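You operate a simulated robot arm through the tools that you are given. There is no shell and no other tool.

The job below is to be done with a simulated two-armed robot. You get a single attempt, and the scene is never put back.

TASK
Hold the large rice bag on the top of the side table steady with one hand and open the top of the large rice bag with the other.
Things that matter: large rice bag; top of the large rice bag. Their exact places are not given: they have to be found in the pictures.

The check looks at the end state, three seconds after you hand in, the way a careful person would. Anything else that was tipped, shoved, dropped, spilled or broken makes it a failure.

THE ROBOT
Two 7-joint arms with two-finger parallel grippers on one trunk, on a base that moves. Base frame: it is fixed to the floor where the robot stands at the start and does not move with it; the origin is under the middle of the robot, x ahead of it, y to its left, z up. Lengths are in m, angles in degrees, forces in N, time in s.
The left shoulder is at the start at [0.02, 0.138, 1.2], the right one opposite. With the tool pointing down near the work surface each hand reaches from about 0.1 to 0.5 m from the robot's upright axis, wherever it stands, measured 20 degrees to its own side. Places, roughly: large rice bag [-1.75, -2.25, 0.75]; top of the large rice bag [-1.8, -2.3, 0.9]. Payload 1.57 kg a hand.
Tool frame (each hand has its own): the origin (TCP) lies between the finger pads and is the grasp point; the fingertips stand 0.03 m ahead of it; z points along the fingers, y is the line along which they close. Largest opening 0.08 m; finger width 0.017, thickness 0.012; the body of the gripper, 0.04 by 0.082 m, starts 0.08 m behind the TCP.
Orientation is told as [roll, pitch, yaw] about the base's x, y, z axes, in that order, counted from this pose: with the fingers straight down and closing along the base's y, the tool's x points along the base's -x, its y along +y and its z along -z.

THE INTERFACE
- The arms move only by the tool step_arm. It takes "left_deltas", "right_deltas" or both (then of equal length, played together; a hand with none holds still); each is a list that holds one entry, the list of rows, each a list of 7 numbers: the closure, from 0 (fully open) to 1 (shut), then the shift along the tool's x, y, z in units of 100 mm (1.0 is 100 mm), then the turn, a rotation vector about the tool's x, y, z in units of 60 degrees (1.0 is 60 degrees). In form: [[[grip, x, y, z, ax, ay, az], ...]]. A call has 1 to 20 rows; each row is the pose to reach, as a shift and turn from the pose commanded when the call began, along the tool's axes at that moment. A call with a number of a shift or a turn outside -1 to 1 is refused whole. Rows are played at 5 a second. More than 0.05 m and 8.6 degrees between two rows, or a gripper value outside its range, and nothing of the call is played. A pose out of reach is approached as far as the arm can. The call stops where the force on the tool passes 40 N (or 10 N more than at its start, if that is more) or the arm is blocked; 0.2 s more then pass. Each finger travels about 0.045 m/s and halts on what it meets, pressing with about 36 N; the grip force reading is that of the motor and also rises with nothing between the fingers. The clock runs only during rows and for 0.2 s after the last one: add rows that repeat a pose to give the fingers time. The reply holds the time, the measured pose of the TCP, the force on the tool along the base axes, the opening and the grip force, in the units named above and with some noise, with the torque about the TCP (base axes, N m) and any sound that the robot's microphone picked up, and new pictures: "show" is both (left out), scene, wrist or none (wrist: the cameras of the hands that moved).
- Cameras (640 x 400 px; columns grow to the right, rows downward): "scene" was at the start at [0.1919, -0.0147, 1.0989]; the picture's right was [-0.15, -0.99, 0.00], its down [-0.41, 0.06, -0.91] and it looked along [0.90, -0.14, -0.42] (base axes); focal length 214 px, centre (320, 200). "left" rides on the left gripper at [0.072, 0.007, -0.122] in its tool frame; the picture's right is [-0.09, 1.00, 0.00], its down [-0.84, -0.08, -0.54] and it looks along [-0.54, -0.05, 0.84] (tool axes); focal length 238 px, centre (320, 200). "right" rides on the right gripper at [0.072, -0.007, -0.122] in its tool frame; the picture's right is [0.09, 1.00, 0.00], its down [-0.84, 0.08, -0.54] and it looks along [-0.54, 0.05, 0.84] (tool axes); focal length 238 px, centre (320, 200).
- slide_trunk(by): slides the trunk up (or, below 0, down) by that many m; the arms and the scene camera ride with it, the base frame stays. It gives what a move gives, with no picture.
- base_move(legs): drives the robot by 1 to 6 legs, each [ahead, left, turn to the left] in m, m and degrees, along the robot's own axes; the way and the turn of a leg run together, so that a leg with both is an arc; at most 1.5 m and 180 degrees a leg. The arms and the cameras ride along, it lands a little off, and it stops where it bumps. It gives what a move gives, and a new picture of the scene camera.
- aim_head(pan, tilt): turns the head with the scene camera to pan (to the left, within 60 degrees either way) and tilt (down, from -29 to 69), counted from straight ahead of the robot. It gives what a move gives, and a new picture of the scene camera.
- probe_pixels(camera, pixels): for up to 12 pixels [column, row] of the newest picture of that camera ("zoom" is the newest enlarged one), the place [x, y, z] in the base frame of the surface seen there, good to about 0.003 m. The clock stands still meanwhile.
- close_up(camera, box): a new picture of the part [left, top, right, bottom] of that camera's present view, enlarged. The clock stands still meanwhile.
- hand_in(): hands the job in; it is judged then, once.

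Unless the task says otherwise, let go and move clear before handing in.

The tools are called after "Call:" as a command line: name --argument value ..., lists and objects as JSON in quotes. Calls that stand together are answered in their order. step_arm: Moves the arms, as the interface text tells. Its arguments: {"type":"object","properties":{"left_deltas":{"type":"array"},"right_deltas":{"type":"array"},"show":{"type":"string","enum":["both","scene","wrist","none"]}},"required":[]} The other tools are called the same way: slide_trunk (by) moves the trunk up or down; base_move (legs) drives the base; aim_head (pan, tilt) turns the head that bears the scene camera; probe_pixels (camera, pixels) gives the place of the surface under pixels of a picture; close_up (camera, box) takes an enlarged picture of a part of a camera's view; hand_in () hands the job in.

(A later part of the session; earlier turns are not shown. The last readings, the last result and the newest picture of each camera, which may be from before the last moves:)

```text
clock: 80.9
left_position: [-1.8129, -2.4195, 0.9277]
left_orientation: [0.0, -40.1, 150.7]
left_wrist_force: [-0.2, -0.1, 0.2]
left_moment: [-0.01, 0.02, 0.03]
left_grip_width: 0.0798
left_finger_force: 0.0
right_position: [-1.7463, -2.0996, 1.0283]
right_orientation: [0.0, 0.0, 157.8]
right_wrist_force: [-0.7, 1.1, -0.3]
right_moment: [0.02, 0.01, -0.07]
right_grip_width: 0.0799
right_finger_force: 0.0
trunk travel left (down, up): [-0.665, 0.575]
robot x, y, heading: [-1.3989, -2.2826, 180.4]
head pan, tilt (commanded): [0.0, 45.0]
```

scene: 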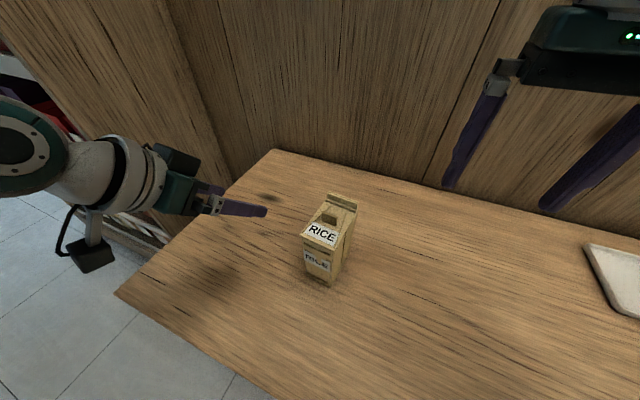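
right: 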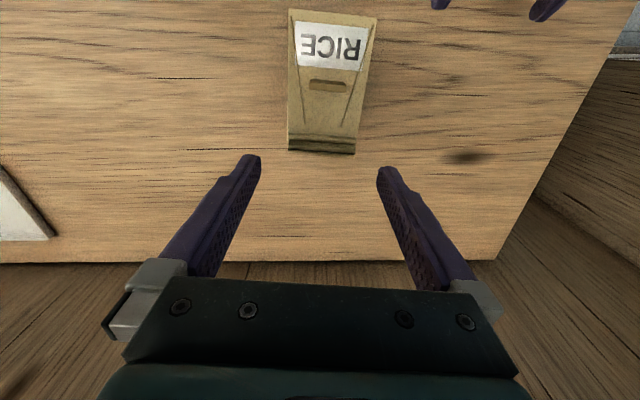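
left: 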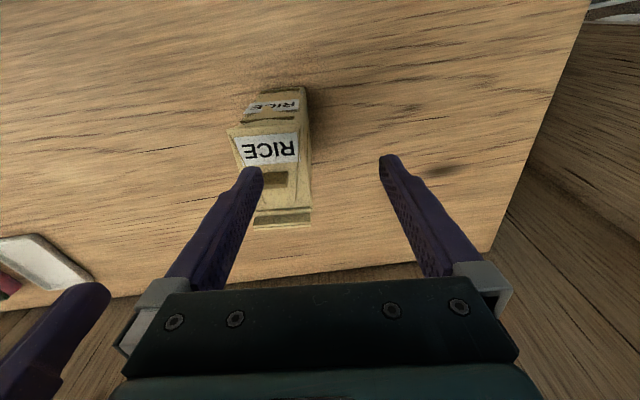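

Left hand at pitch -40, beside the bag, nothing touched. Lowering it now to z≈0.82, in front-left of the bag.

Call:
step_arm --left_deltas '[[[0, 0.225, 0, 0.163, 0, 0, 0], [0, 0.449, 0, 0.327, 0, 0, 0], [0, 0.674, -0.2, 0.49, 0, 0, 0], [0, 0.898, -0.39, 0.653, 0, 0, 0], [0, 0.898, -0.39, 0.653, 0, 0, 0]]]' --show "both"

```text
clock: 82.1
left_position: [-1.7698, -2.3989, 0.8209]
left_orientation: [0.0, -40.0, 150.6]
left_wrist_force: [0.1, 0.1, -0.4]
left_moment: [-0.02, 0.02, -0.01]
left_grip_width: 0.08
left_finger_force: 0.0
right_position: [-1.7469, -2.0993, 1.0279]
right_orientation: [0.2, 0.0, 157.6]
right_wrist_force: [0.7, -0.2, 0.4]
right_moment: [0.04, 0.01, -0.02]
right_grip_width: 0.08
right_finger_force: 0.1
trunk travel left (down, up): [-0.665, 0.575]
robot x, y, heading: [-1.3999, -2.2824, 179.9]
head pan, tilt (commanded): [0.0, 45.0]
```

scene: 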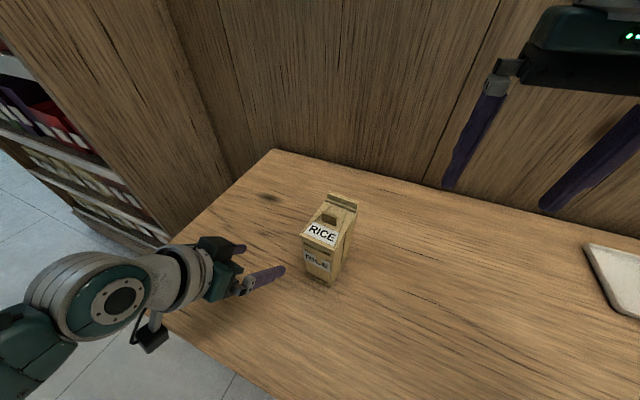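
left: 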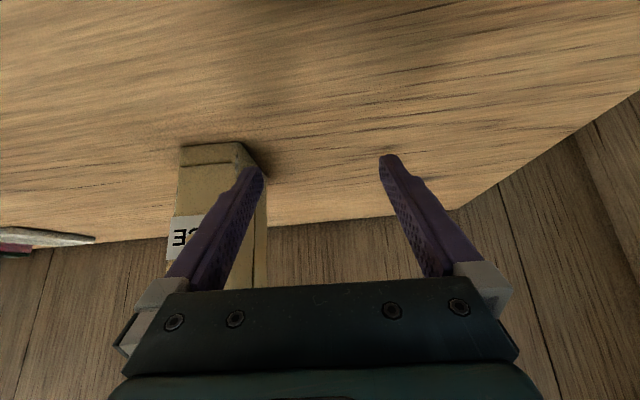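

The hand is 100 mm left of centre, fingertips ~26 mm before the front plane. I slide it right by 100 mm at this height.

Call:
step_arm --left_deltas '[[[0, 0, -0.25, 0, 0, 0, 0], [0, 0, -0.5, 0, 0, 0, 0], [0, 0, -0.75, 0, 0, 0, 0], [0, 0, -0.995, 0, 0, 0, 0], [0, 0, -0.995, 0, 0, 0, 0]]]' --show "both"

```text
clock: 83.3
left_position: [-1.7196, -2.3132, 0.8199]
left_orientation: [-0.1, -40.1, 150.7]
left_wrist_force: [0.5, 0.3, -0.2]
left_moment: [-0.02, -0.02, -0.01]
left_grip_width: 0.08
left_finger_force: 0.0
right_position: [-1.7471, -2.0977, 1.0286]
right_orientation: [0.1, 0.0, 157.7]
right_wrist_force: [-1.0, 0.0, -0.1]
right_moment: [0.03, 0.03, -0.01]
right_grip_width: 0.0801
right_finger_force: 0.1
trunk travel left (down, up): [-0.665, 0.575]
robot x, y, heading: [-1.4045, -2.283, 180.0]
head pan, tilt (commanded): [0.0, 45.0]
```

scene: 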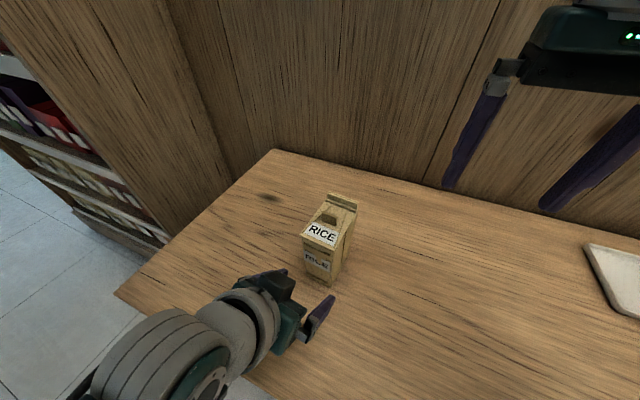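
left: 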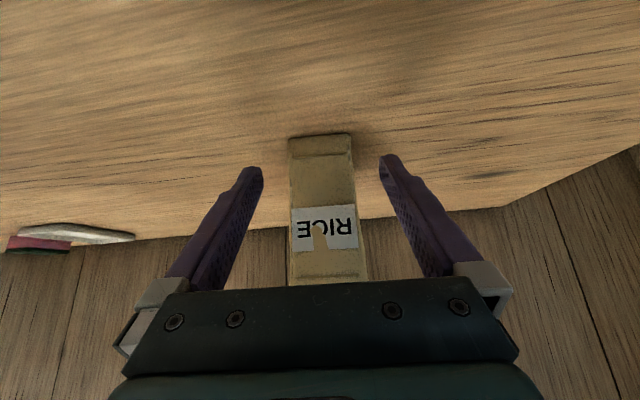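

Perfectly clear this time: the bag is centred (column ~323) between the open fingers. I advance 72 mm so that the fingers straddle the body.

Call:
step_arm --left_deltas '[[[0, -0.106, 0, 0.154, 0, 0, 0], [0, -0.212, 0, 0.309, 0, 0, 0], [0, -0.318, 0, 0.463, 0, 0, 0], [0, -0.424, 0, 0.617, 0, 0, 0], [0, -0.424, 0, 0.617, 0, 0, 0]]]' --show "both"

```text
clock: 84.5
left_position: [-1.7824, -2.2764, 0.8025]
left_orientation: [0.1, -40.0, 150.6]
left_wrist_force: [4.1, -2.3, 4.8]
left_moment: [0.19, 0.25, 0.01]
left_grip_width: 0.0801
left_finger_force: 0.0
right_position: [-1.7462, -2.0993, 1.0287]
right_orientation: [0.2, 0.0, 157.8]
right_wrist_force: [-0.4, -0.3, 0.0]
right_moment: [0.02, 0.01, -0.01]
right_grip_width: 0.0799
right_finger_force: 0.1
trunk travel left (down, up): [-0.665, 0.575]
robot x, y, heading: [-1.3997, -2.2825, 179.8]
head pan, tilt (commanded): [0.0, 45.0]
```

scene: 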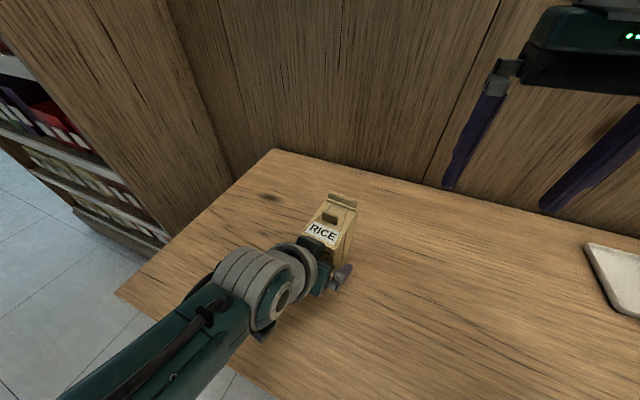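
left: 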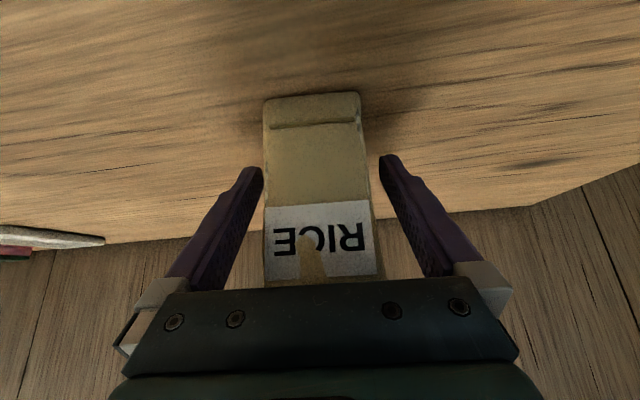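

The readings show ~6.7 N along the fingers: the palm is touching the front lip of the lid. I back the hand off ~17 mm toward lower-front so that the palm clears the lid, then check whether the bag moved.

Call:
step_arm --left_deltas '[[[0, 0, 0, -0.07, 0, 0, 0], [0, 0.17, 0, -0.071, 0, 0, 0], [0, 0.17, 0, -0.071, 0, 0, 0]]]' --show "both"

Call:
close_up --camera "scene" --box '[280, 180, 376, 240]'

```text
clock: 85.3
left_position: [-1.768, -2.2858, 0.7959]
left_orientation: [-0.2, -40.1, 150.6]
left_wrist_force: [-0.1, 0.7, -0.2]
left_moment: [-0.01, 0.01, -0.01]
left_grip_width: 0.0798
left_finger_force: 0.1
right_position: [-1.7464, -2.0982, 1.0287]
right_orientation: [0.1, 0.0, 157.7]
right_wrist_force: [0.1, 0.1, 0.4]
right_moment: [-0.03, -0.01, -0.01]
right_grip_width: 0.0797
right_finger_force: 0.1
trunk travel left (down, up): [-0.665, 0.575]
robot x, y, heading: [-1.4007, -2.28, 179.9]
head pan, tilt (commanded): [0.0, 45.0]
```

scene: 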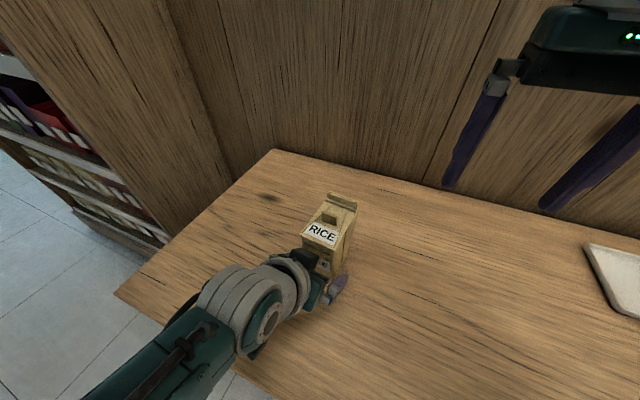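
left: 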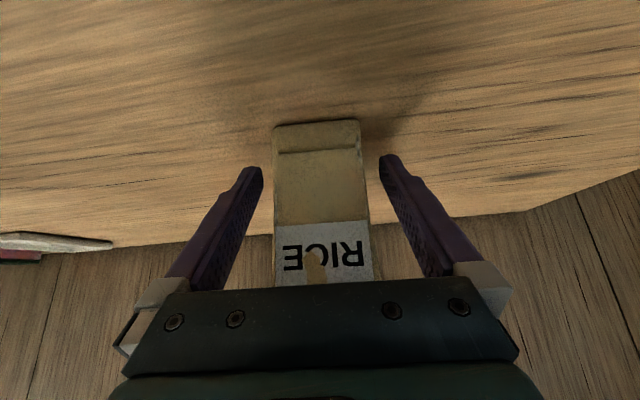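

```text
6.67 times, centred on (328, 210) of scene
```

zoom: 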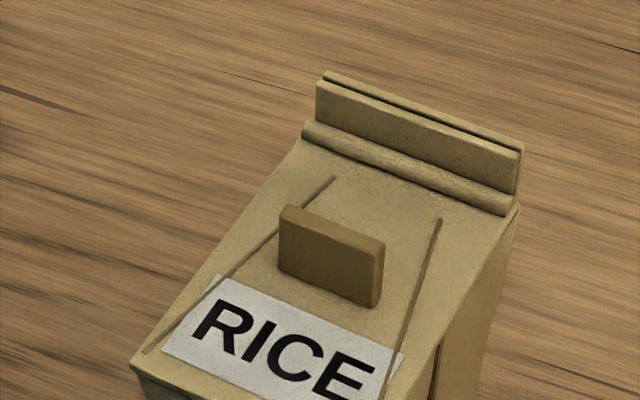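

Forces are zero now and the view of the lid is excellent. I'll probe the tab, the rod and the lid edges again to see whether the bag moved.

Call:
probe_pixels --camera "zoom" --pixels '[[135, 365], [330, 260], [282, 225], [378, 270], [330, 222], [305, 135], [508, 205], [410, 170], [420, 110], [288, 208], [380, 243], [420, 135]]'

```text
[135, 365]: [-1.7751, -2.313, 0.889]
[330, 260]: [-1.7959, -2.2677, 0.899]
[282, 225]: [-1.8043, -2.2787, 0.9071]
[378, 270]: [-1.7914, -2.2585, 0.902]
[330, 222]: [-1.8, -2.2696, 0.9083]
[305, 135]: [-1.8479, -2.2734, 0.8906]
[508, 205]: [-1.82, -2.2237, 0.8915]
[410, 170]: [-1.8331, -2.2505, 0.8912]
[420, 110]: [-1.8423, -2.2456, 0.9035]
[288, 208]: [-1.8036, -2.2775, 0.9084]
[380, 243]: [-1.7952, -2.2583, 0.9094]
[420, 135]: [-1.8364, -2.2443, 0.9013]
```

Probes match the earlier values within 2 mm, so the bag has not moved. I now close the left hand gently on the body to hold it.

Call:
step_arm --left_deltas '[[[0.2, 0, 0, 0, 0, 0, 0], [0.3, 0, 0, 0, 0, 0, 0], [0.4, 0, 0, 0, 0, 0, 0], [0.5, 0, 0, 0, 0, 0, 0], [0.5, 0, 0, 0, 0, 0, 0]]]' --show "both"

```text
clock: 86.5
left_position: [-1.7673, -2.2853, 0.7967]
left_orientation: [0.0, -40.0, 150.6]
left_wrist_force: [0.3, 0.9, 0.1]
left_moment: [-0.03, 0.0, -0.05]
left_grip_width: 0.0588
left_finger_force: 36.2
right_position: [-1.7467, -2.0984, 1.0282]
right_orientation: [0.1, 0.0, 157.7]
right_wrist_force: [0.1, -0.1, -0.7]
right_moment: [-0.02, 0.0, 0.0]
right_grip_width: 0.0801
right_finger_force: 0.1
trunk travel left (down, up): [-0.665, 0.575]
robot x, y, heading: [-1.4025, -2.2844, 180.3]
head pan, tilt (commanded): [0.0, 45.0]
```

scene: 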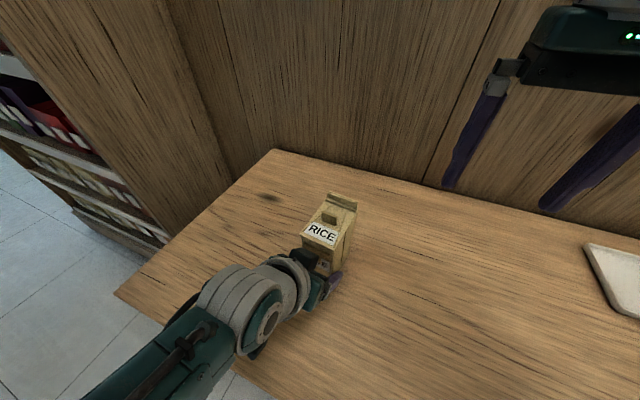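
left: 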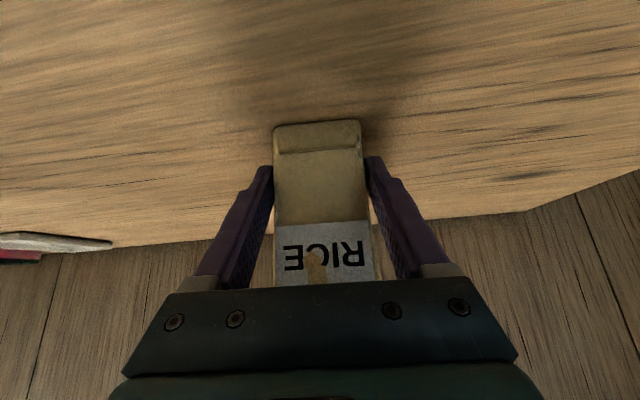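

The left hand holds the bag firmly (width 0.0588, 36 N) with no side force. Now I bring the right hand over toward the tab, upright and turned to the bag's yaw.

Call:
step_arm --right_deltas '[[[0, 0.046, 0.233, 0.05, 0, 0, 0.03], [0, 0.093, 0.466, 0.1, 0, 0, 0.06], [0, 0.139, 0.698, 0.15, 0, 0, 0.09], [0, 0.185, 0.931, 0.2, 0, 0, 0.12], [0, 0.185, 0.931, 0.2, 0, 0, 0.12]]]' --show "wrist"

```text
clock: 87.7
left_position: [-1.767, -2.2861, 0.7964]
left_orientation: [0.0, -40.0, 150.6]
left_wrist_force: [0.6, -0.4, -0.5]
left_moment: [-0.03, 0.02, 0.03]
left_grip_width: 0.0588
left_finger_force: 36.0
right_position: [-1.7643, -2.1929, 1.0096]
right_orientation: [0.1, 0.0, 150.5]
right_wrist_force: [-0.2, 0.1, 0.3]
right_moment: [-0.01, -0.02, 0.01]
right_grip_width: 0.0799
right_finger_force: 0.1
trunk travel left (down, up): [-0.665, 0.575]
robot x, y, heading: [-1.4025, -2.2819, 180.2]
head pan, tilt (commanded): [0.0, 45.0]
```

right: 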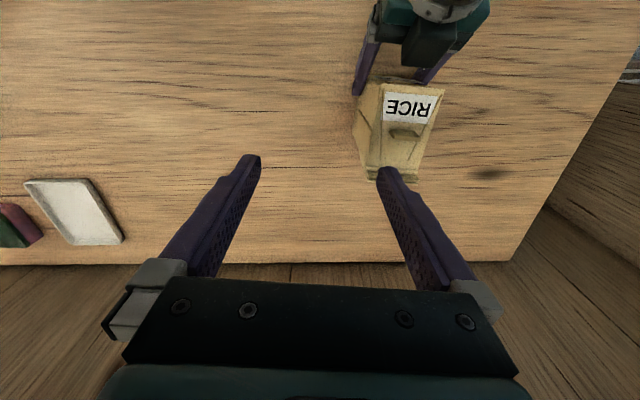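

The right camera shows the tab at (403,133), to its right. I move 82 mm left and down to z≈0.985, fingertips at 0.955 above the tab.

Call:
step_arm --right_deltas '[[[0, 0.018, 0.275, 0.08, 0, 0, 0], [0, 0.037, 0.55, 0.16, 0, 0, 0], [0, 0.055, 0.825, 0.246, 0, 0, 0], [0, 0.055, 0.825, 0.246, 0, 0, 0]]]' --show "both"

```text
clock: 88.7
left_position: [-1.7679, -2.2862, 0.7959]
left_orientation: [0.0, -40.0, 150.6]
left_wrist_force: [0.7, 0.0, 0.1]
left_moment: [-0.06, 0.01, 0.01]
left_grip_width: 0.0585
left_finger_force: 36.1
right_position: [-1.7994, -2.2664, 0.985]
right_orientation: [0.2, 0.0, 150.5]
right_wrist_force: [0.1, 0.1, -0.4]
right_moment: [0.0, 0.0, -0.04]
right_grip_width: 0.0798
right_finger_force: 0.1
trunk travel left (down, up): [-0.665, 0.575]
robot x, y, heading: [-1.3998, -2.2826, 179.8]
head pan, tilt (commanded): [0.0, 45.0]
```

scene: 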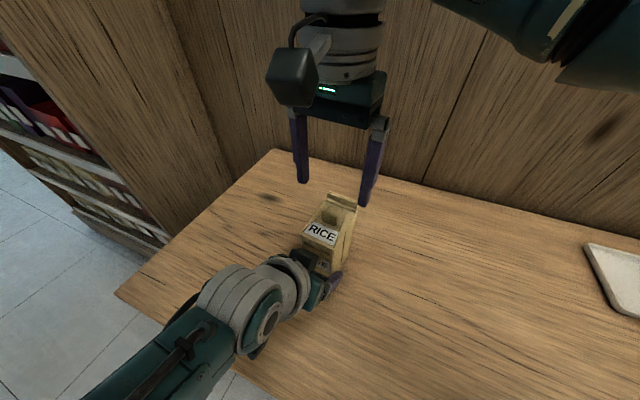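
right: 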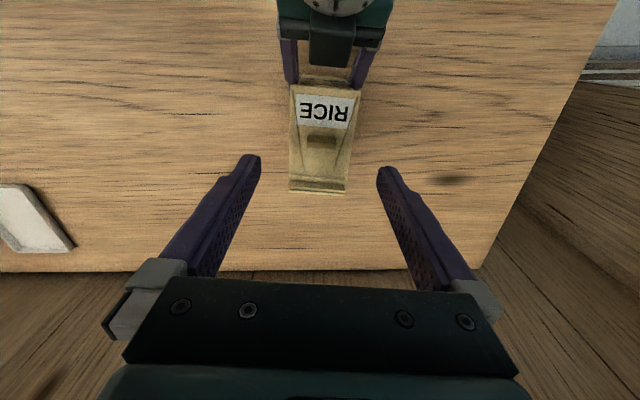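

The right hand is centred over the tab (tab at column 322, fingers' middle ~318). I pre-close it to ~44 mm and lower 54 mm so the fingertips flank the upper half of the tab.

Call:
step_arm --right_deltas '[[[0.2, 0, 0.01, 0.14, 0, 0, 0], [0.35, 0, 0.01, 0.28, 0, 0, 0], [0.45, 0, 0.01, 0.42, 0, 0, 0], [0.45, 0, 0.01, 0.54, 0, 0, 0], [0.45, 0, 0.01, 0.54, 0, 0, 0]]]' --show "both"

Call:
close_up --camera "scene" --box '[270, 140, 390, 260]'

```text
clock: 89.9
left_position: [-1.7671, -2.2866, 0.7954]
left_orientation: [0.0, -40.0, 150.6]
left_wrist_force: [0.3, -1.5, 0.0]
left_moment: [-0.01, 0.03, 0.01]
left_grip_width: 0.0588
left_finger_force: 35.0
right_position: [-1.8009, -2.2678, 0.9311]
right_orientation: [0.1, 0.0, 150.5]
right_wrist_force: [0.0, 0.2, 0.5]
right_moment: [0.0, -0.03, 0.04]
right_grip_width: 0.0442
right_finger_force: 0.0
trunk travel left (down, up): [-0.665, 0.575]
robot x, y, heading: [-1.4017, -2.2862, 179.8]
head pan, tilt (commanded): [0.0, 45.0]
```

scene: 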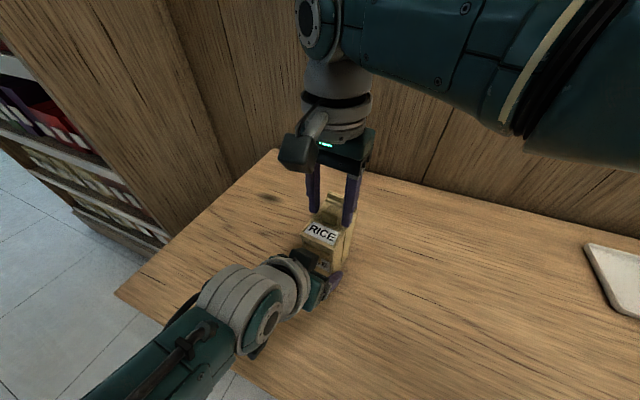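
right: 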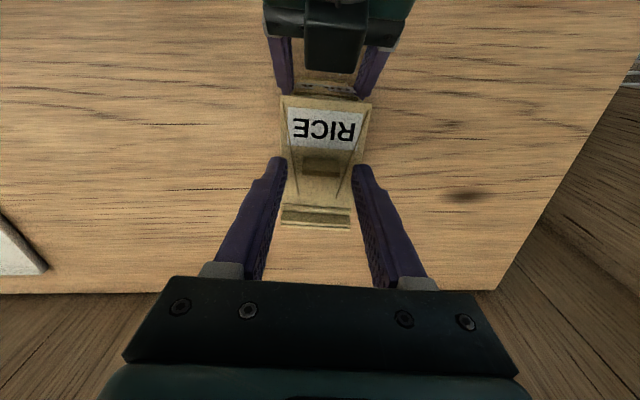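

```text
3.33 times, centred on (330, 200) of scene
```

zoom: 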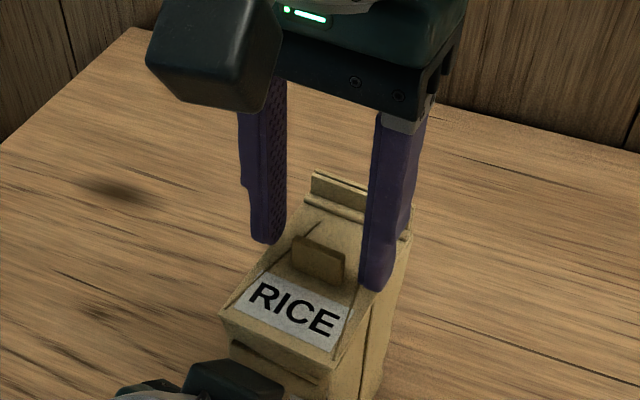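

The fingertips flank the tab (zoom (262,235) and (378,285), tab at (320,260)). I close the right hand onto it.

Call:
step_arm --right_deltas '[[[0.55, 0, 0, 0, 0, 0, 0], [0.65, 0, 0, 0, 0, 0, 0], [0.75, 0, 0, 0, 0, 0, 0], [0.85, 0, 0, 0, 0, 0, 0], [0.85, 0, 0, 0, 0, 0, 0]]]' --show "wrist"

Call:
close_up --camera "scene" --box '[270, 140, 390, 260]'

```text
clock: 91.1
left_position: [-1.7673, -2.2863, 0.7948]
left_orientation: [0.0, -40.0, 150.6]
left_wrist_force: [1.6, 2.2, -0.3]
left_moment: [-0.33, 0.13, -0.13]
left_grip_width: 0.0587
left_finger_force: 36.1
right_position: [-1.8, -2.2687, 0.9307]
right_orientation: [0.2, 0.0, 150.4]
right_wrist_force: [-2.0, -2.2, 0.0]
right_moment: [-0.03, 0.08, -0.01]
right_grip_width: 0.0241
right_finger_force: 35.9
trunk travel left (down, up): [-0.665, 0.575]
robot x, y, heading: [-1.3983, -2.2834, 179.8]
head pan, tilt (commanded): [0.0, 45.0]
```

right: 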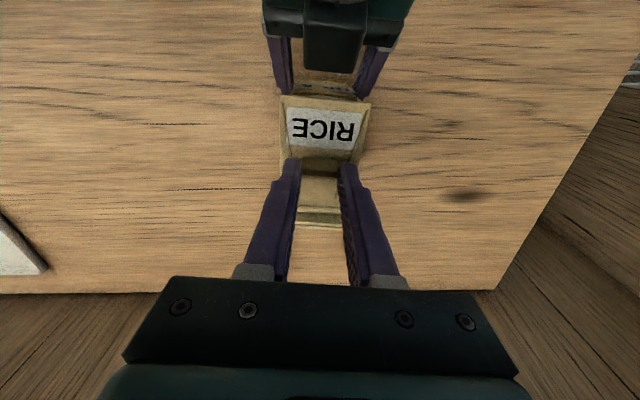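

```text
3.33 times, centred on (330, 200) of scene
```

zoom: 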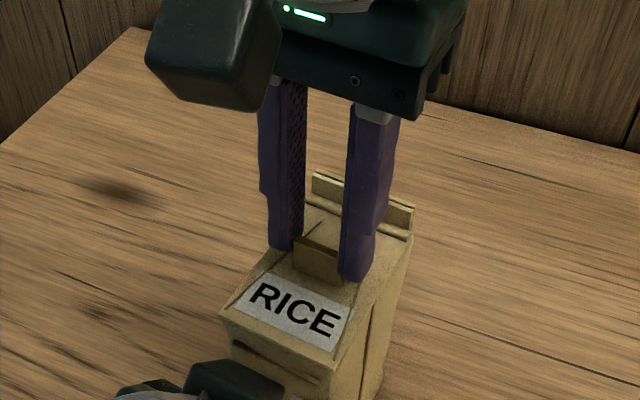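

The tab is gripped (width 0.0241, 36 N) while the left hand holds the bag. Now I lift along the lid's arc about the rear rod, first to about 30°.

Call:
step_arm --right_deltas '[[[0.85, -0.016, 0, -0.032, 0, 0, 0], [0.85, -0.035, 0, -0.064, 0, 0, 0], [0.85, -0.056, 0, -0.093, 0, 0, 0], [0.85, -0.079, 0, -0.122, 0, 0, 0], [0.85, -0.105, 0, -0.145, 0, 0, 0], [0.85, -0.134, 0, -0.17, 0, 0, 0], [0.85, -0.134, 0, -0.17, 0, 0, 0]]]' --show "wrist"

Call:
close_up --camera "scene" --box '[270, 140, 390, 260]'

```text
clock: 92.7
left_position: [-1.7721, -2.2843, 0.8002]
left_orientation: [0.2, -41.0, 150.6]
left_wrist_force: [-10.6, 9.7, 28.7]
left_moment: [-0.39, -0.56, -0.07]
left_grip_width: 0.0586
left_finger_force: 36.0
right_position: [-1.8116, -2.2607, 0.9465]
right_orientation: [-0.1, 0.2, 150.5]
right_wrist_force: [11.1, -8.4, -23.5]
right_moment: [0.11, 0.21, -0.11]
right_grip_width: 0.0245
right_finger_force: 36.6
trunk travel left (down, up): [-0.665, 0.575]
robot x, y, heading: [-1.4019, -2.2816, 180.0]
head pan, tilt (commanded): [0.0, 45.0]
```

right: 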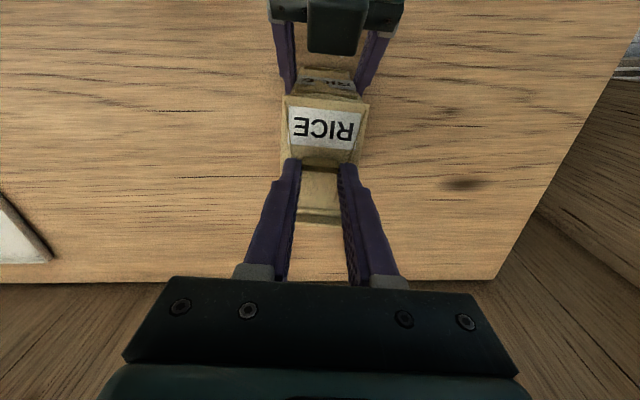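

```text
3.33 times, centred on (330, 200) of scene
```

zoom: 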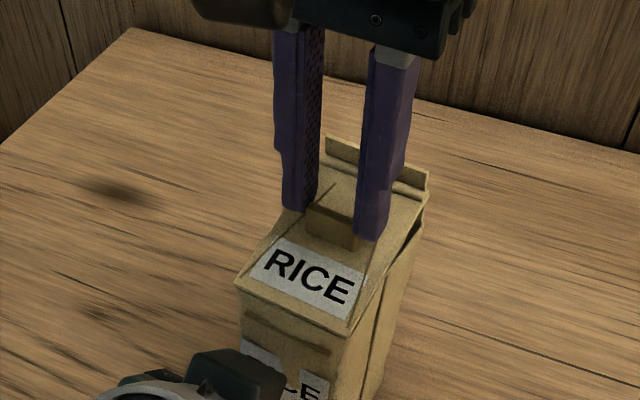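

The right hand feels ~27 N and the left an equal counter-force; the bag seems raised a few mm and the lid not freely swinging. I'll look closer before going any further.

Call:
close_up --camera "scene" --box '[300, 165, 364, 229]'

Call:
close_up --camera "right" --box '[260, 60, 400, 240]'

Call:
close_up --camera "left" --box '[0, 0, 640, 400]'

```text
6.25 times, centred on (332, 197) of scene
```

zoom: 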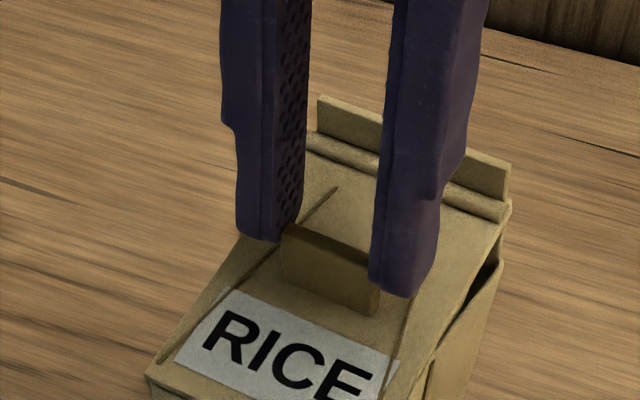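

```text
2.22 times, centred on (330, 150) of right
```

zoom: 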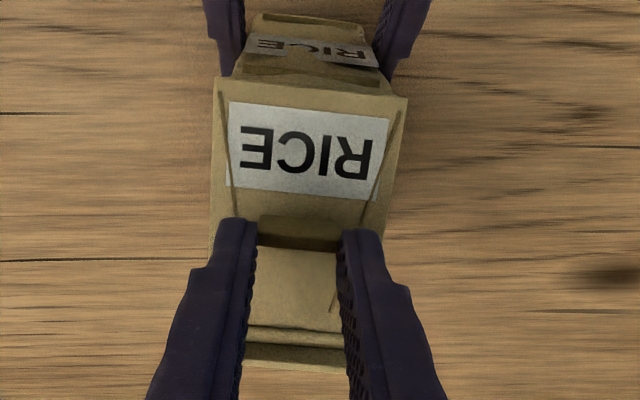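

```text
1.00 times, centred on (320, 200) of left (not enlarged: the box is as wide or as high as the picture)
```

zoom: 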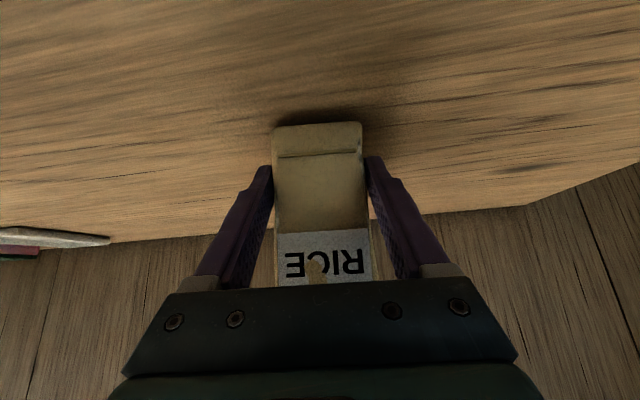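

In the enlarged view a dark gap has opened at the back-right corner (500,265) under the rod, so the lid's rear end, with rod and strip, is what lifts; the hinge must be at the front. I'll probe heights to confirm.

Call:
close_up --camera "scene" --box '[300, 165, 380, 245]'

Call:
probe_pixels --camera "zoom" --pixels '[[125, 310], [310, 115], [400, 160], [270, 85], [405, 140], [400, 215], [395, 230], [340, 320], [330, 300], [245, 230], [320, 245], [215, 250]]'

```text
5.00 times, centred on (340, 205) of scene
```

zoom: 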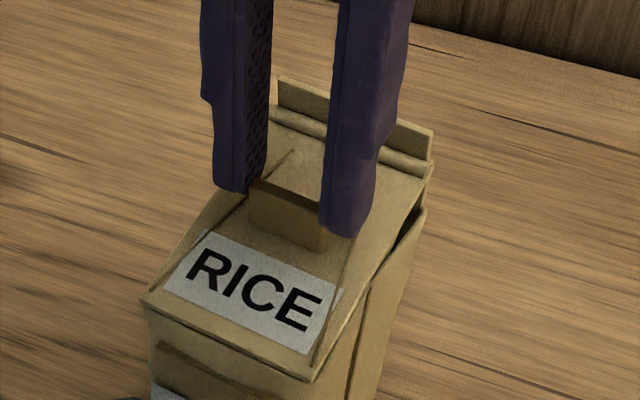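

```text
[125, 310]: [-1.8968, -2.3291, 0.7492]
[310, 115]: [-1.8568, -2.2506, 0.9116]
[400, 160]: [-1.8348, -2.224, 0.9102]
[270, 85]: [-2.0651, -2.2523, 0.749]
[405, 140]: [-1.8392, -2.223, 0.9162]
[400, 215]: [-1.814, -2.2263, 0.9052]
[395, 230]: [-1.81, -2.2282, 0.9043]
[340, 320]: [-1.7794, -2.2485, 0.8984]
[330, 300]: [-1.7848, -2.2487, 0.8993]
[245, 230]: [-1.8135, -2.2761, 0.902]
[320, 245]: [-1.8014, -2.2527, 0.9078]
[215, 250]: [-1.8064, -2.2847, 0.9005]
```

The rod is up 20 mm but the lid's front only ~10 mm, so the lid's rear is rising. I'll probe the front edge and the body to separate bag lift from lid motion.

Call:
probe_pixels --camera "zoom" --pixels '[[148, 300], [230, 345], [308, 374], [315, 385], [155, 318], [250, 372], [345, 385], [375, 385], [420, 215], [412, 260], [425, 190], [380, 300]]'

Call:
close_up --camera "scene" --box '[300, 205, 364, 269]'

```text
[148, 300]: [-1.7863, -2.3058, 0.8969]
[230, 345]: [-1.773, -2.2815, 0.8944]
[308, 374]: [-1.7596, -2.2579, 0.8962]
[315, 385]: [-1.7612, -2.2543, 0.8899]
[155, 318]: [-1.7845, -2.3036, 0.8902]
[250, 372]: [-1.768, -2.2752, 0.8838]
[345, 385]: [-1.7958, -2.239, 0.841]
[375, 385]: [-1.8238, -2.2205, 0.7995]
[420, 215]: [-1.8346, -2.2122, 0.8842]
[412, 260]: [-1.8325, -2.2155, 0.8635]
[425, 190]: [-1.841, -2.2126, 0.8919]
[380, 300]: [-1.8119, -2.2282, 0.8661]
```

```text
6.25 times, centred on (332, 237) of scene
```

zoom: 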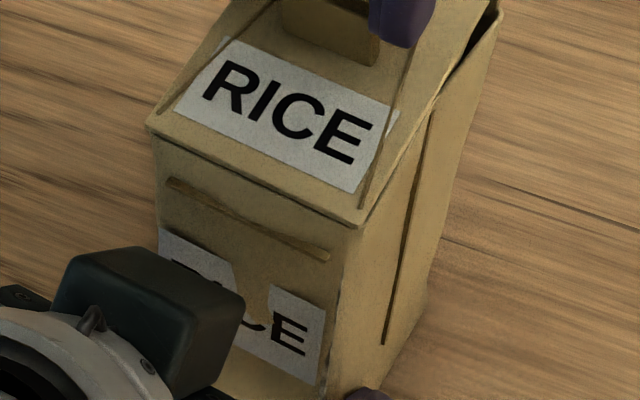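

Measurements settle it: the body tipped back ~6° and the lid is open ~14° relative to it with its front edge joined, so the hinge is at the FRONT and the lid opens rear-first toward me. I bring the tab forward and down a little so the bag sits flat again with the lid kept slightly open.

Call:
step_arm --right_deltas '[[[0.85, 0.064, 0, 0.02, 0, 0, 0], [0.85, 0.134, 0, 0.045, 0, 0, 0], [0.85, 0.191, 0, 0.068, 0, 0, 0], [0.85, 0.191, 0, 0.068, 0, 0, 0]]]' --show "scene"

Call:
close_up --camera "scene" --box '[290, 170, 380, 260]'

```text
clock: 93.7
left_position: [-1.7642, -2.2882, 0.7918]
left_orientation: [0.0, -39.5, 150.6]
left_wrist_force: [10.3, -7.2, -0.1]
left_moment: [0.68, 0.94, 0.05]
left_grip_width: 0.0588
left_finger_force: 36.0
right_position: [-1.797, -2.2693, 0.9413]
right_orientation: [0.1, -0.4, 150.3]
right_wrist_force: [-10.6, 7.7, -4.0]
right_moment: [0.49, 0.73, -0.02]
right_grip_width: 0.0243
right_finger_force: 36.2
trunk travel left (down, up): [-0.665, 0.575]
robot x, y, heading: [-1.3999, -2.2836, 179.9]
head pan, tilt (commanded): [0.0, 45.0]
```

scene: 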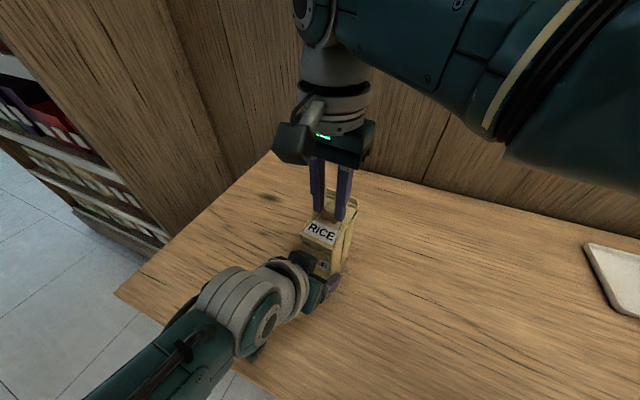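

```text
4.44 times, centred on (335, 215) of scene
```

zoom: 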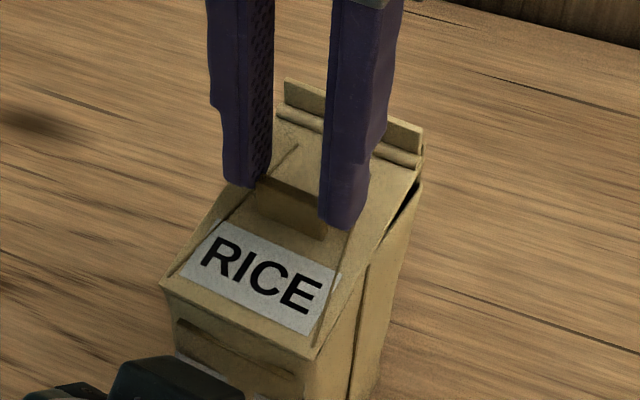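

The lid stays ~13° open (gap at zoom (400,215)) but I still feel ~13 N pulling the tab rearward. I'll probe the bag's present pose.

Call:
probe_pixels --camera "zoom" --pixels '[[163, 282], [230, 315], [312, 350], [270, 340], [285, 117], [410, 160], [405, 155], [288, 88], [415, 130], [418, 190], [415, 205], [345, 330]]'

Call:
probe_pixels --camera "scene" --pixels '[[330, 268], [345, 262], [352, 240], [345, 250]]'

```text
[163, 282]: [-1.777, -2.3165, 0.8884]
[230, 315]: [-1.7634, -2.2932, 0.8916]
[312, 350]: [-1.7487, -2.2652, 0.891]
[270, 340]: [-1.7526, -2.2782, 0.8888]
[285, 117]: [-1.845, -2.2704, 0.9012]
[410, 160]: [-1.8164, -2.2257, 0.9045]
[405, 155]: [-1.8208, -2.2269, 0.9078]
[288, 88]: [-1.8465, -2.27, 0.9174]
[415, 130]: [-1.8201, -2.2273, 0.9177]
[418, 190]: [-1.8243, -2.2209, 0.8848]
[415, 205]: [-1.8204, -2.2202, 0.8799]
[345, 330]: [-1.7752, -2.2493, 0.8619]
```

```text
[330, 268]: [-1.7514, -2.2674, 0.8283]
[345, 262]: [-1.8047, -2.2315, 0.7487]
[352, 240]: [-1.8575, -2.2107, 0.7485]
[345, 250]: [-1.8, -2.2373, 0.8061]
```

The body is back in its place and the lid stands ~9° open, but the fingers have slipped up the tab and grip only its top few mm, with strong twisting friction. I'll ease the right grip slightly to see whether the lid stays open by itself.

Call:
step_arm --right_deltas '[[[0.66, 0, 0, 0, 0, 0, 0], [0.62, 0, 0, 0, 0, 0, 0], [0.6, 0, 0, 0, 0, 0, 0]]]' --show "wrist"

Call:
close_up --camera "scene" --box '[290, 170, 380, 260]'

```text
clock: 94.5
left_position: [-1.7688, -2.2866, 0.7949]
left_orientation: [0.1, -39.9, 150.6]
left_wrist_force: [-0.2, 0.3, -4.3]
left_moment: [-0.12, -0.19, 0.02]
left_grip_width: 0.0586
left_finger_force: 35.9
right_position: [-1.7961, -2.2702, 0.9402]
right_orientation: [0.1, 0.1, 150.4]
right_wrist_force: [-0.1, -0.2, -0.1]
right_moment: [0.01, -0.01, 0.01]
right_grip_width: 0.032
right_finger_force: 0.0
trunk travel left (down, up): [-0.665, 0.575]
robot x, y, heading: [-1.4014, -2.2837, 180.1]
head pan, tilt (commanded): [0.0, 45.0]
```

right: 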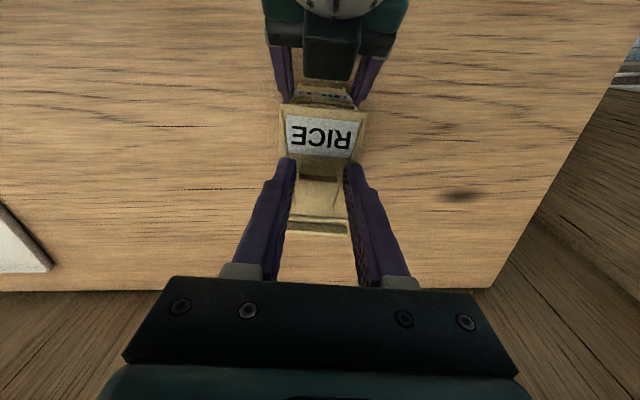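

```text
4.44 times, centred on (335, 215) of scene
```

zoom: 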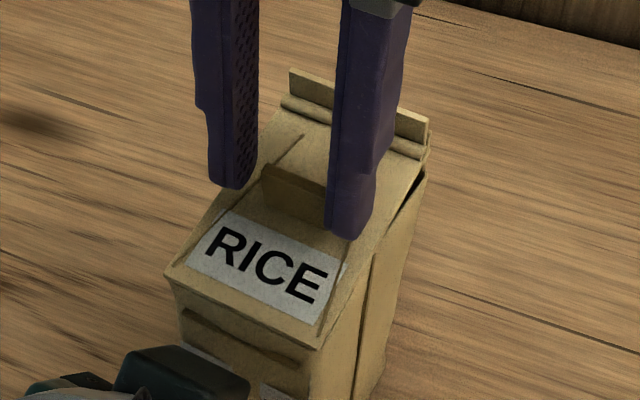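

The lid appears to remain ajar (gap at zoom (400,205)). I'll probe the lid's angle and the tab once more.

Call:
probe_pixels --camera "zoom" --pixels '[[168, 275], [320, 345], [250, 312], [295, 105], [415, 152], [300, 80], [420, 125], [422, 178], [268, 168], [322, 190], [295, 195], [310, 130]]'

```text
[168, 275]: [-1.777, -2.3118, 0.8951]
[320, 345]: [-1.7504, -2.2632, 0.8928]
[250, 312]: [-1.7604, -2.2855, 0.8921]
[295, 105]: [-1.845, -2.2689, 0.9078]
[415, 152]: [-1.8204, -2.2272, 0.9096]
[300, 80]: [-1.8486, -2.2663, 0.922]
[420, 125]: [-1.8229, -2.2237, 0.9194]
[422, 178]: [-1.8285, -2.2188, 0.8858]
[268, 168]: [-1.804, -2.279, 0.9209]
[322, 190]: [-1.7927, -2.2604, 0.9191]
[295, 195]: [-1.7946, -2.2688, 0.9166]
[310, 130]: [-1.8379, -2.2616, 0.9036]
```

The lid stays ajar (~8°) without being held, so its hinge has friction; and the left hand carries ~4 N, meaning the bag was pulled up ~4 mm in its grip. I'll lower the left hand until the bag sits on the table again.

Call:
step_arm --left_deltas '[[[0.5, 0.01, 0, 0.012, 0, 0, 0], [0.5, 0.019, 0, 0.023, 0, 0, 0], [0.5, 0.026, 0, 0.031, 0, 0, 0], [0.5, 0.026, 0, 0.031, 0, 0, 0]]]' --show "none"

Call:
close_up --camera "scene" --box '[290, 170, 380, 280]'

```text
clock: 95.5
left_position: [-1.7663, -2.2871, 0.7927]
left_orientation: [0.0, -40.0, 150.6]
left_wrist_force: [0.1, 1.1, -3.8]
left_moment: [-0.09, -0.12, -0.02]
left_grip_width: 0.0587
left_finger_force: 35.6
right_position: [-1.7953, -2.2701, 0.9416]
right_orientation: [0.0, 0.0, 150.6]
right_wrist_force: [0.1, -0.3, -0.6]
right_moment: [0.02, -0.02, 0.01]
right_grip_width: 0.0322
right_finger_force: 0.1
trunk travel left (down, up): [-0.665, 0.575]
robot x, y, heading: [-1.3996, -2.2827, 179.9]
head pan, tilt (commanded): [0.0, 45.0]
```

```text
3.64 times, centred on (335, 225) of scene
```

zoom: 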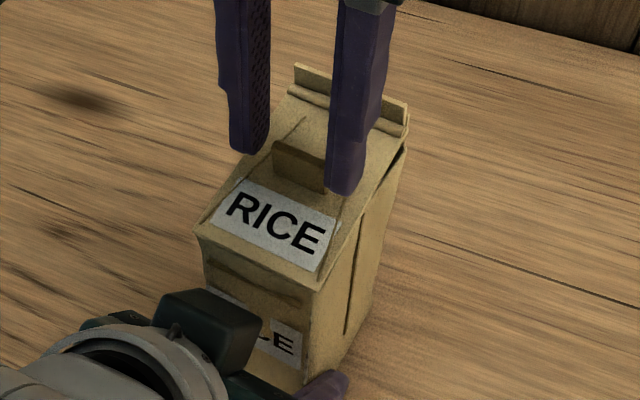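

Still ~4 N carried, so the bag is not yet down. I lower another ~3 mm and check.

Call:
step_arm --left_deltas '[[[0.5, 0.01, 0, 0.012, 0, 0, 0], [0.5, 0.019, 0, 0.023, 0, 0, 0], [0.5, 0.019, 0, 0.023, 0, 0, 0]]]' --show "none"

Call:
close_up --camera "scene" --box '[290, 170, 380, 280]'

Call:
probe_pixels --camera "zoom" --pixels '[[200, 232], [255, 262], [315, 287], [290, 92], [400, 132], [300, 68], [275, 150], [320, 170], [380, 290], [395, 160], [350, 360], [365, 330]]'

```text
clock: 96.3
left_position: [-1.7698, -2.2853, 0.7899]
left_orientation: [0.0, -40.3, 150.6]
left_wrist_force: [7.9, -1.9, 17.5]
left_moment: [0.23, 0.06, -0.09]
left_grip_width: 0.0585
left_finger_force: 36.5
right_position: [-1.7951, -2.2711, 0.9405]
right_orientation: [0.1, 0.0, 150.4]
right_wrist_force: [0.3, 0.6, 0.4]
right_moment: [-0.01, -0.02, 0.01]
right_grip_width: 0.0315
right_finger_force: 0.0
trunk travel left (down, up): [-0.665, 0.575]
robot x, y, heading: [-1.4006, -2.2842, 180.1]
head pan, tilt (commanded): [0.0, 45.0]
```

```text
3.64 times, centred on (335, 225) of scene
```

zoom: 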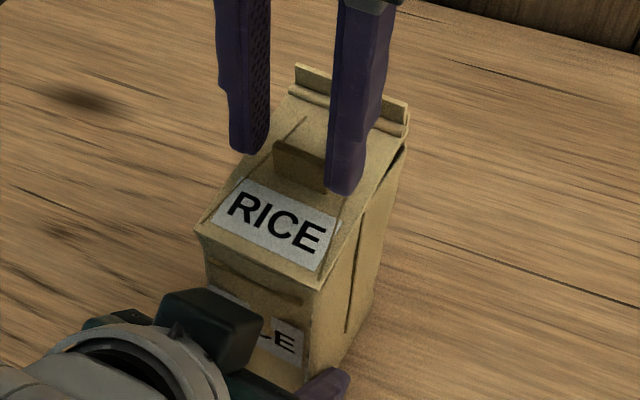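

```text
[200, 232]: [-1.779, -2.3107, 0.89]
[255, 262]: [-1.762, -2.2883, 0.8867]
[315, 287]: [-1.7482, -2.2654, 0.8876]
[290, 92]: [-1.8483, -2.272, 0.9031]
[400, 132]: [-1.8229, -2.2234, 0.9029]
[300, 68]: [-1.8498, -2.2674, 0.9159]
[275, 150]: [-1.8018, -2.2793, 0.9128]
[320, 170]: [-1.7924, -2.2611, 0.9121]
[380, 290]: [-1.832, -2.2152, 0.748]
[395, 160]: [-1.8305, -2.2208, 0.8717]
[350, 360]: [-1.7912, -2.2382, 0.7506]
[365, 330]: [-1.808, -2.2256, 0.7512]
```

The bag is back on the table (lid front at z≈0.888), now pressed with ~17 N, so I ease the left hand up 1 mm; at the same time the right fingers go 7 mm lower around the tab with an 8° backward lean for a fresh grip.

Call:
step_arm --left_deltas '[[[0.5, -0.0032, 0, -0.0038, 0, 0, 0], [0.5, -0.0064, 0, -0.0077, 0, 0, 0], [0.5, -0.0064, 0, -0.0077, 0, 0, 0]]]' --right_deltas '[[[0.6, -0.035, 0, 0.036, 0, 0.067, 0], [0.6, -0.071, 0, 0.073, 0, 0.133, 0], [0.6, -0.071, 0, 0.073, 0, 0.133, 0]]]' --show "none"

Call:
close_up --camera "scene" --box '[290, 150, 380, 250]'

```text
clock: 97.1
left_position: [-1.7692, -2.2848, 0.7912]
left_orientation: [0.0, -40.2, 150.6]
left_wrist_force: [-1.4, 0.3, 4.5]
left_moment: [0.29, 0.26, -0.04]
left_grip_width: 0.0585
left_finger_force: 36.0
right_position: [-1.801, -2.2668, 0.9341]
right_orientation: [0.2, 7.7, 150.5]
right_wrist_force: [0.1, 0.3, -0.7]
right_moment: [0.01, 0.01, -0.01]
right_grip_width: 0.0322
right_finger_force: 0.1
trunk travel left (down, up): [-0.665, 0.575]
robot x, y, heading: [-1.4033, -2.2836, 180.0]
head pan, tilt (commanded): [0.0, 45.0]
```

```text
4.00 times, centred on (335, 200) of scene
```

zoom: 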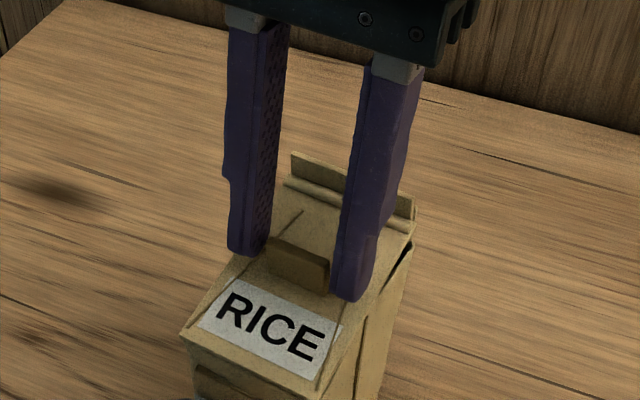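

The fingers now flank the tab properly. I grip it and swing hand and lid together about the front hinge by ~26°, keeping an eye on forces.

Call:
step_arm --right_deltas '[[[0.72, 0, 0, 0, 0, 0, 0], [0.85, 0, 0, 0, 0, 0, 0], [0.85, 0, 0, 0, 0, 0, 0], [0.85, 0.0477, 0, -0.0306, 0, -0.083, 0], [0.85, 0.0978, 0, -0.0569, 0, -0.167, 0], [0.85, 0.1494, 0, -0.079, 0, -0.25, 0], [0.85, 0.2033, 0, -0.0967, 0, -0.333, 0], [0.85, 0.269, 0, -0.1105, 0, -0.433, 0], [0.85, 0.269, 0, -0.1105, 0, -0.433, 0]]]' --show "both"

Call:
close_up --camera "scene" --box '[290, 150, 380, 250]'

```text
clock: 99.1
left_position: [-1.7707, -2.2854, 0.7944]
left_orientation: [0.1, -40.6, 150.4]
left_wrist_force: [1.4, 17.1, 17.7]
left_moment: [-0.71, 1.72, -0.45]
left_grip_width: 0.0611
left_finger_force: 35.3
right_position: [-1.7903, -2.2561, 0.9431]
right_orientation: [-1.4, -19.3, 149.1]
right_wrist_force: [0.5, -24.5, 13.0]
right_moment: [-1.44, -0.29, 0.28]
right_grip_width: 0.0229
right_finger_force: 35.5
trunk travel left (down, up): [-0.665, 0.575]
robot x, y, heading: [-1.3987, -2.2864, 180.1]
head pan, tilt (commanded): [0.0, 45.0]
```

scene: 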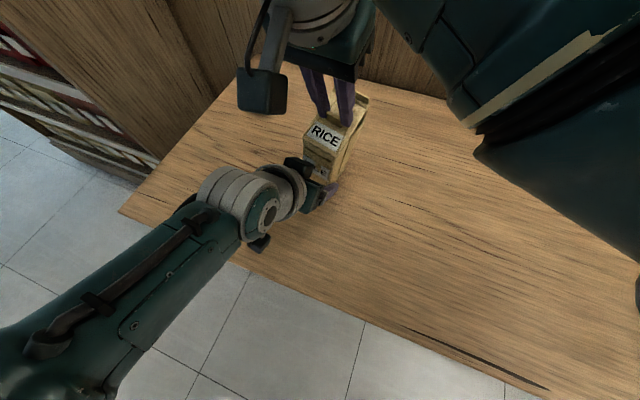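
right: 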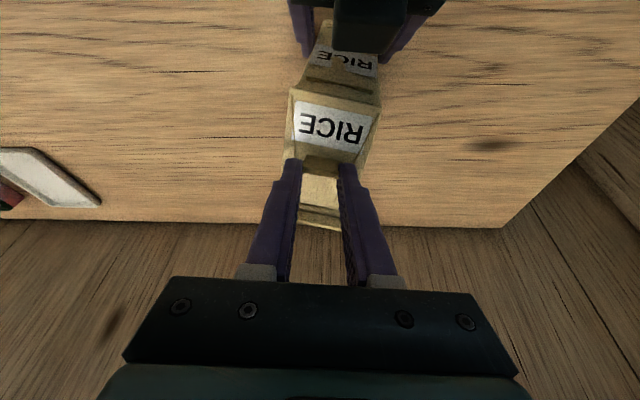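

```text
4.00 times, centred on (335, 200) of scene
```

zoom: 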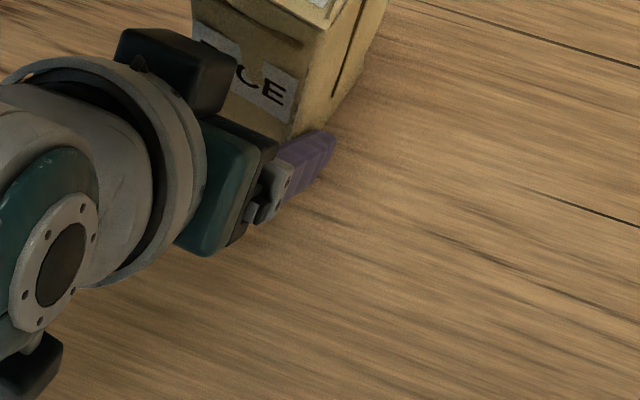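

The picture jumped (bag now at (325,130)) and the right hand feels 24 N sideways: its forearm is pressing on my head. I'll turn the head left, out from under the right arm, to relieve this without disturbing the grip.

Call:
aim_head --pan 45 --tilt 50

```text
clock: 100.2
left_position: [-1.7664, -2.2883, 0.7877]
left_orientation: [0.0, -39.5, 150.8]
left_wrist_force: [-2.1, -11.8, -11.2]
left_moment: [0.92, -0.24, 0.27]
left_grip_width: 0.0583
left_finger_force: 36.0
right_position: [-1.7797, -2.2785, 0.9477]
right_orientation: [-0.1, -18.0, 150.5]
right_wrist_force: [2.6, 11.0, 6.9]
right_moment: [0.69, -0.4, -0.08]
right_grip_width: 0.0241
right_finger_force: 36.2
trunk travel left (down, up): [-0.665, 0.575]
robot x, y, heading: [-1.401, -2.2816, 180.0]
head pan, tilt (commanded): [45.0, 50.0]
```

scene: 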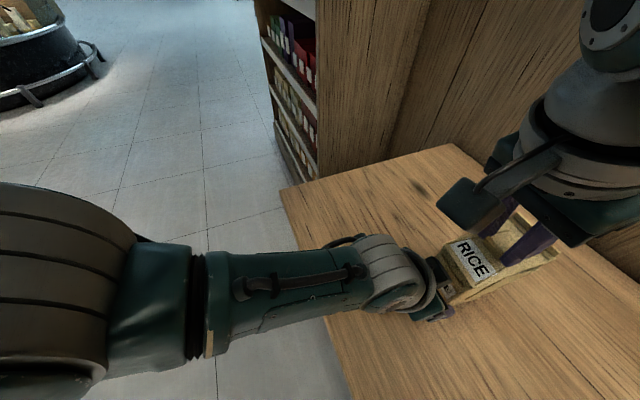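

The right hand is now exactly at its commanded pose (pitch -18) and forces have dropped to ~11 N. I'll zoom in on the lid to see its opening.

Call:
close_up --camera "scene" --box '[430, 190, 580, 310]'

Call:
close_up --camera "right" --box '[230, 30, 430, 250]'

```text
3.33 times, centred on (505, 250) of scene
```

zoom: 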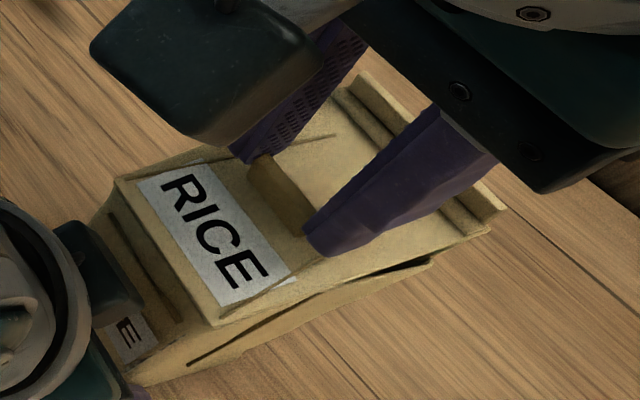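

```text
1.82 times, centred on (330, 140) of right
```

zoom: 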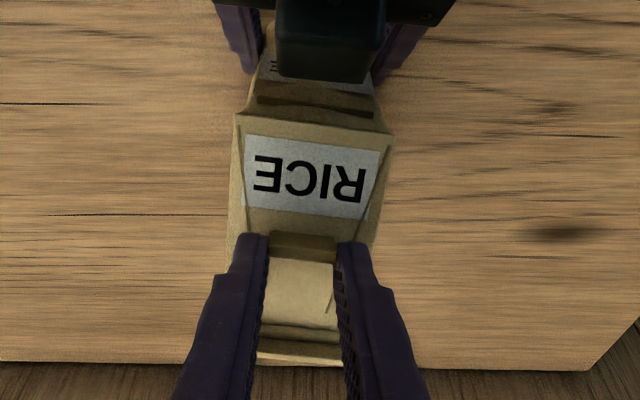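

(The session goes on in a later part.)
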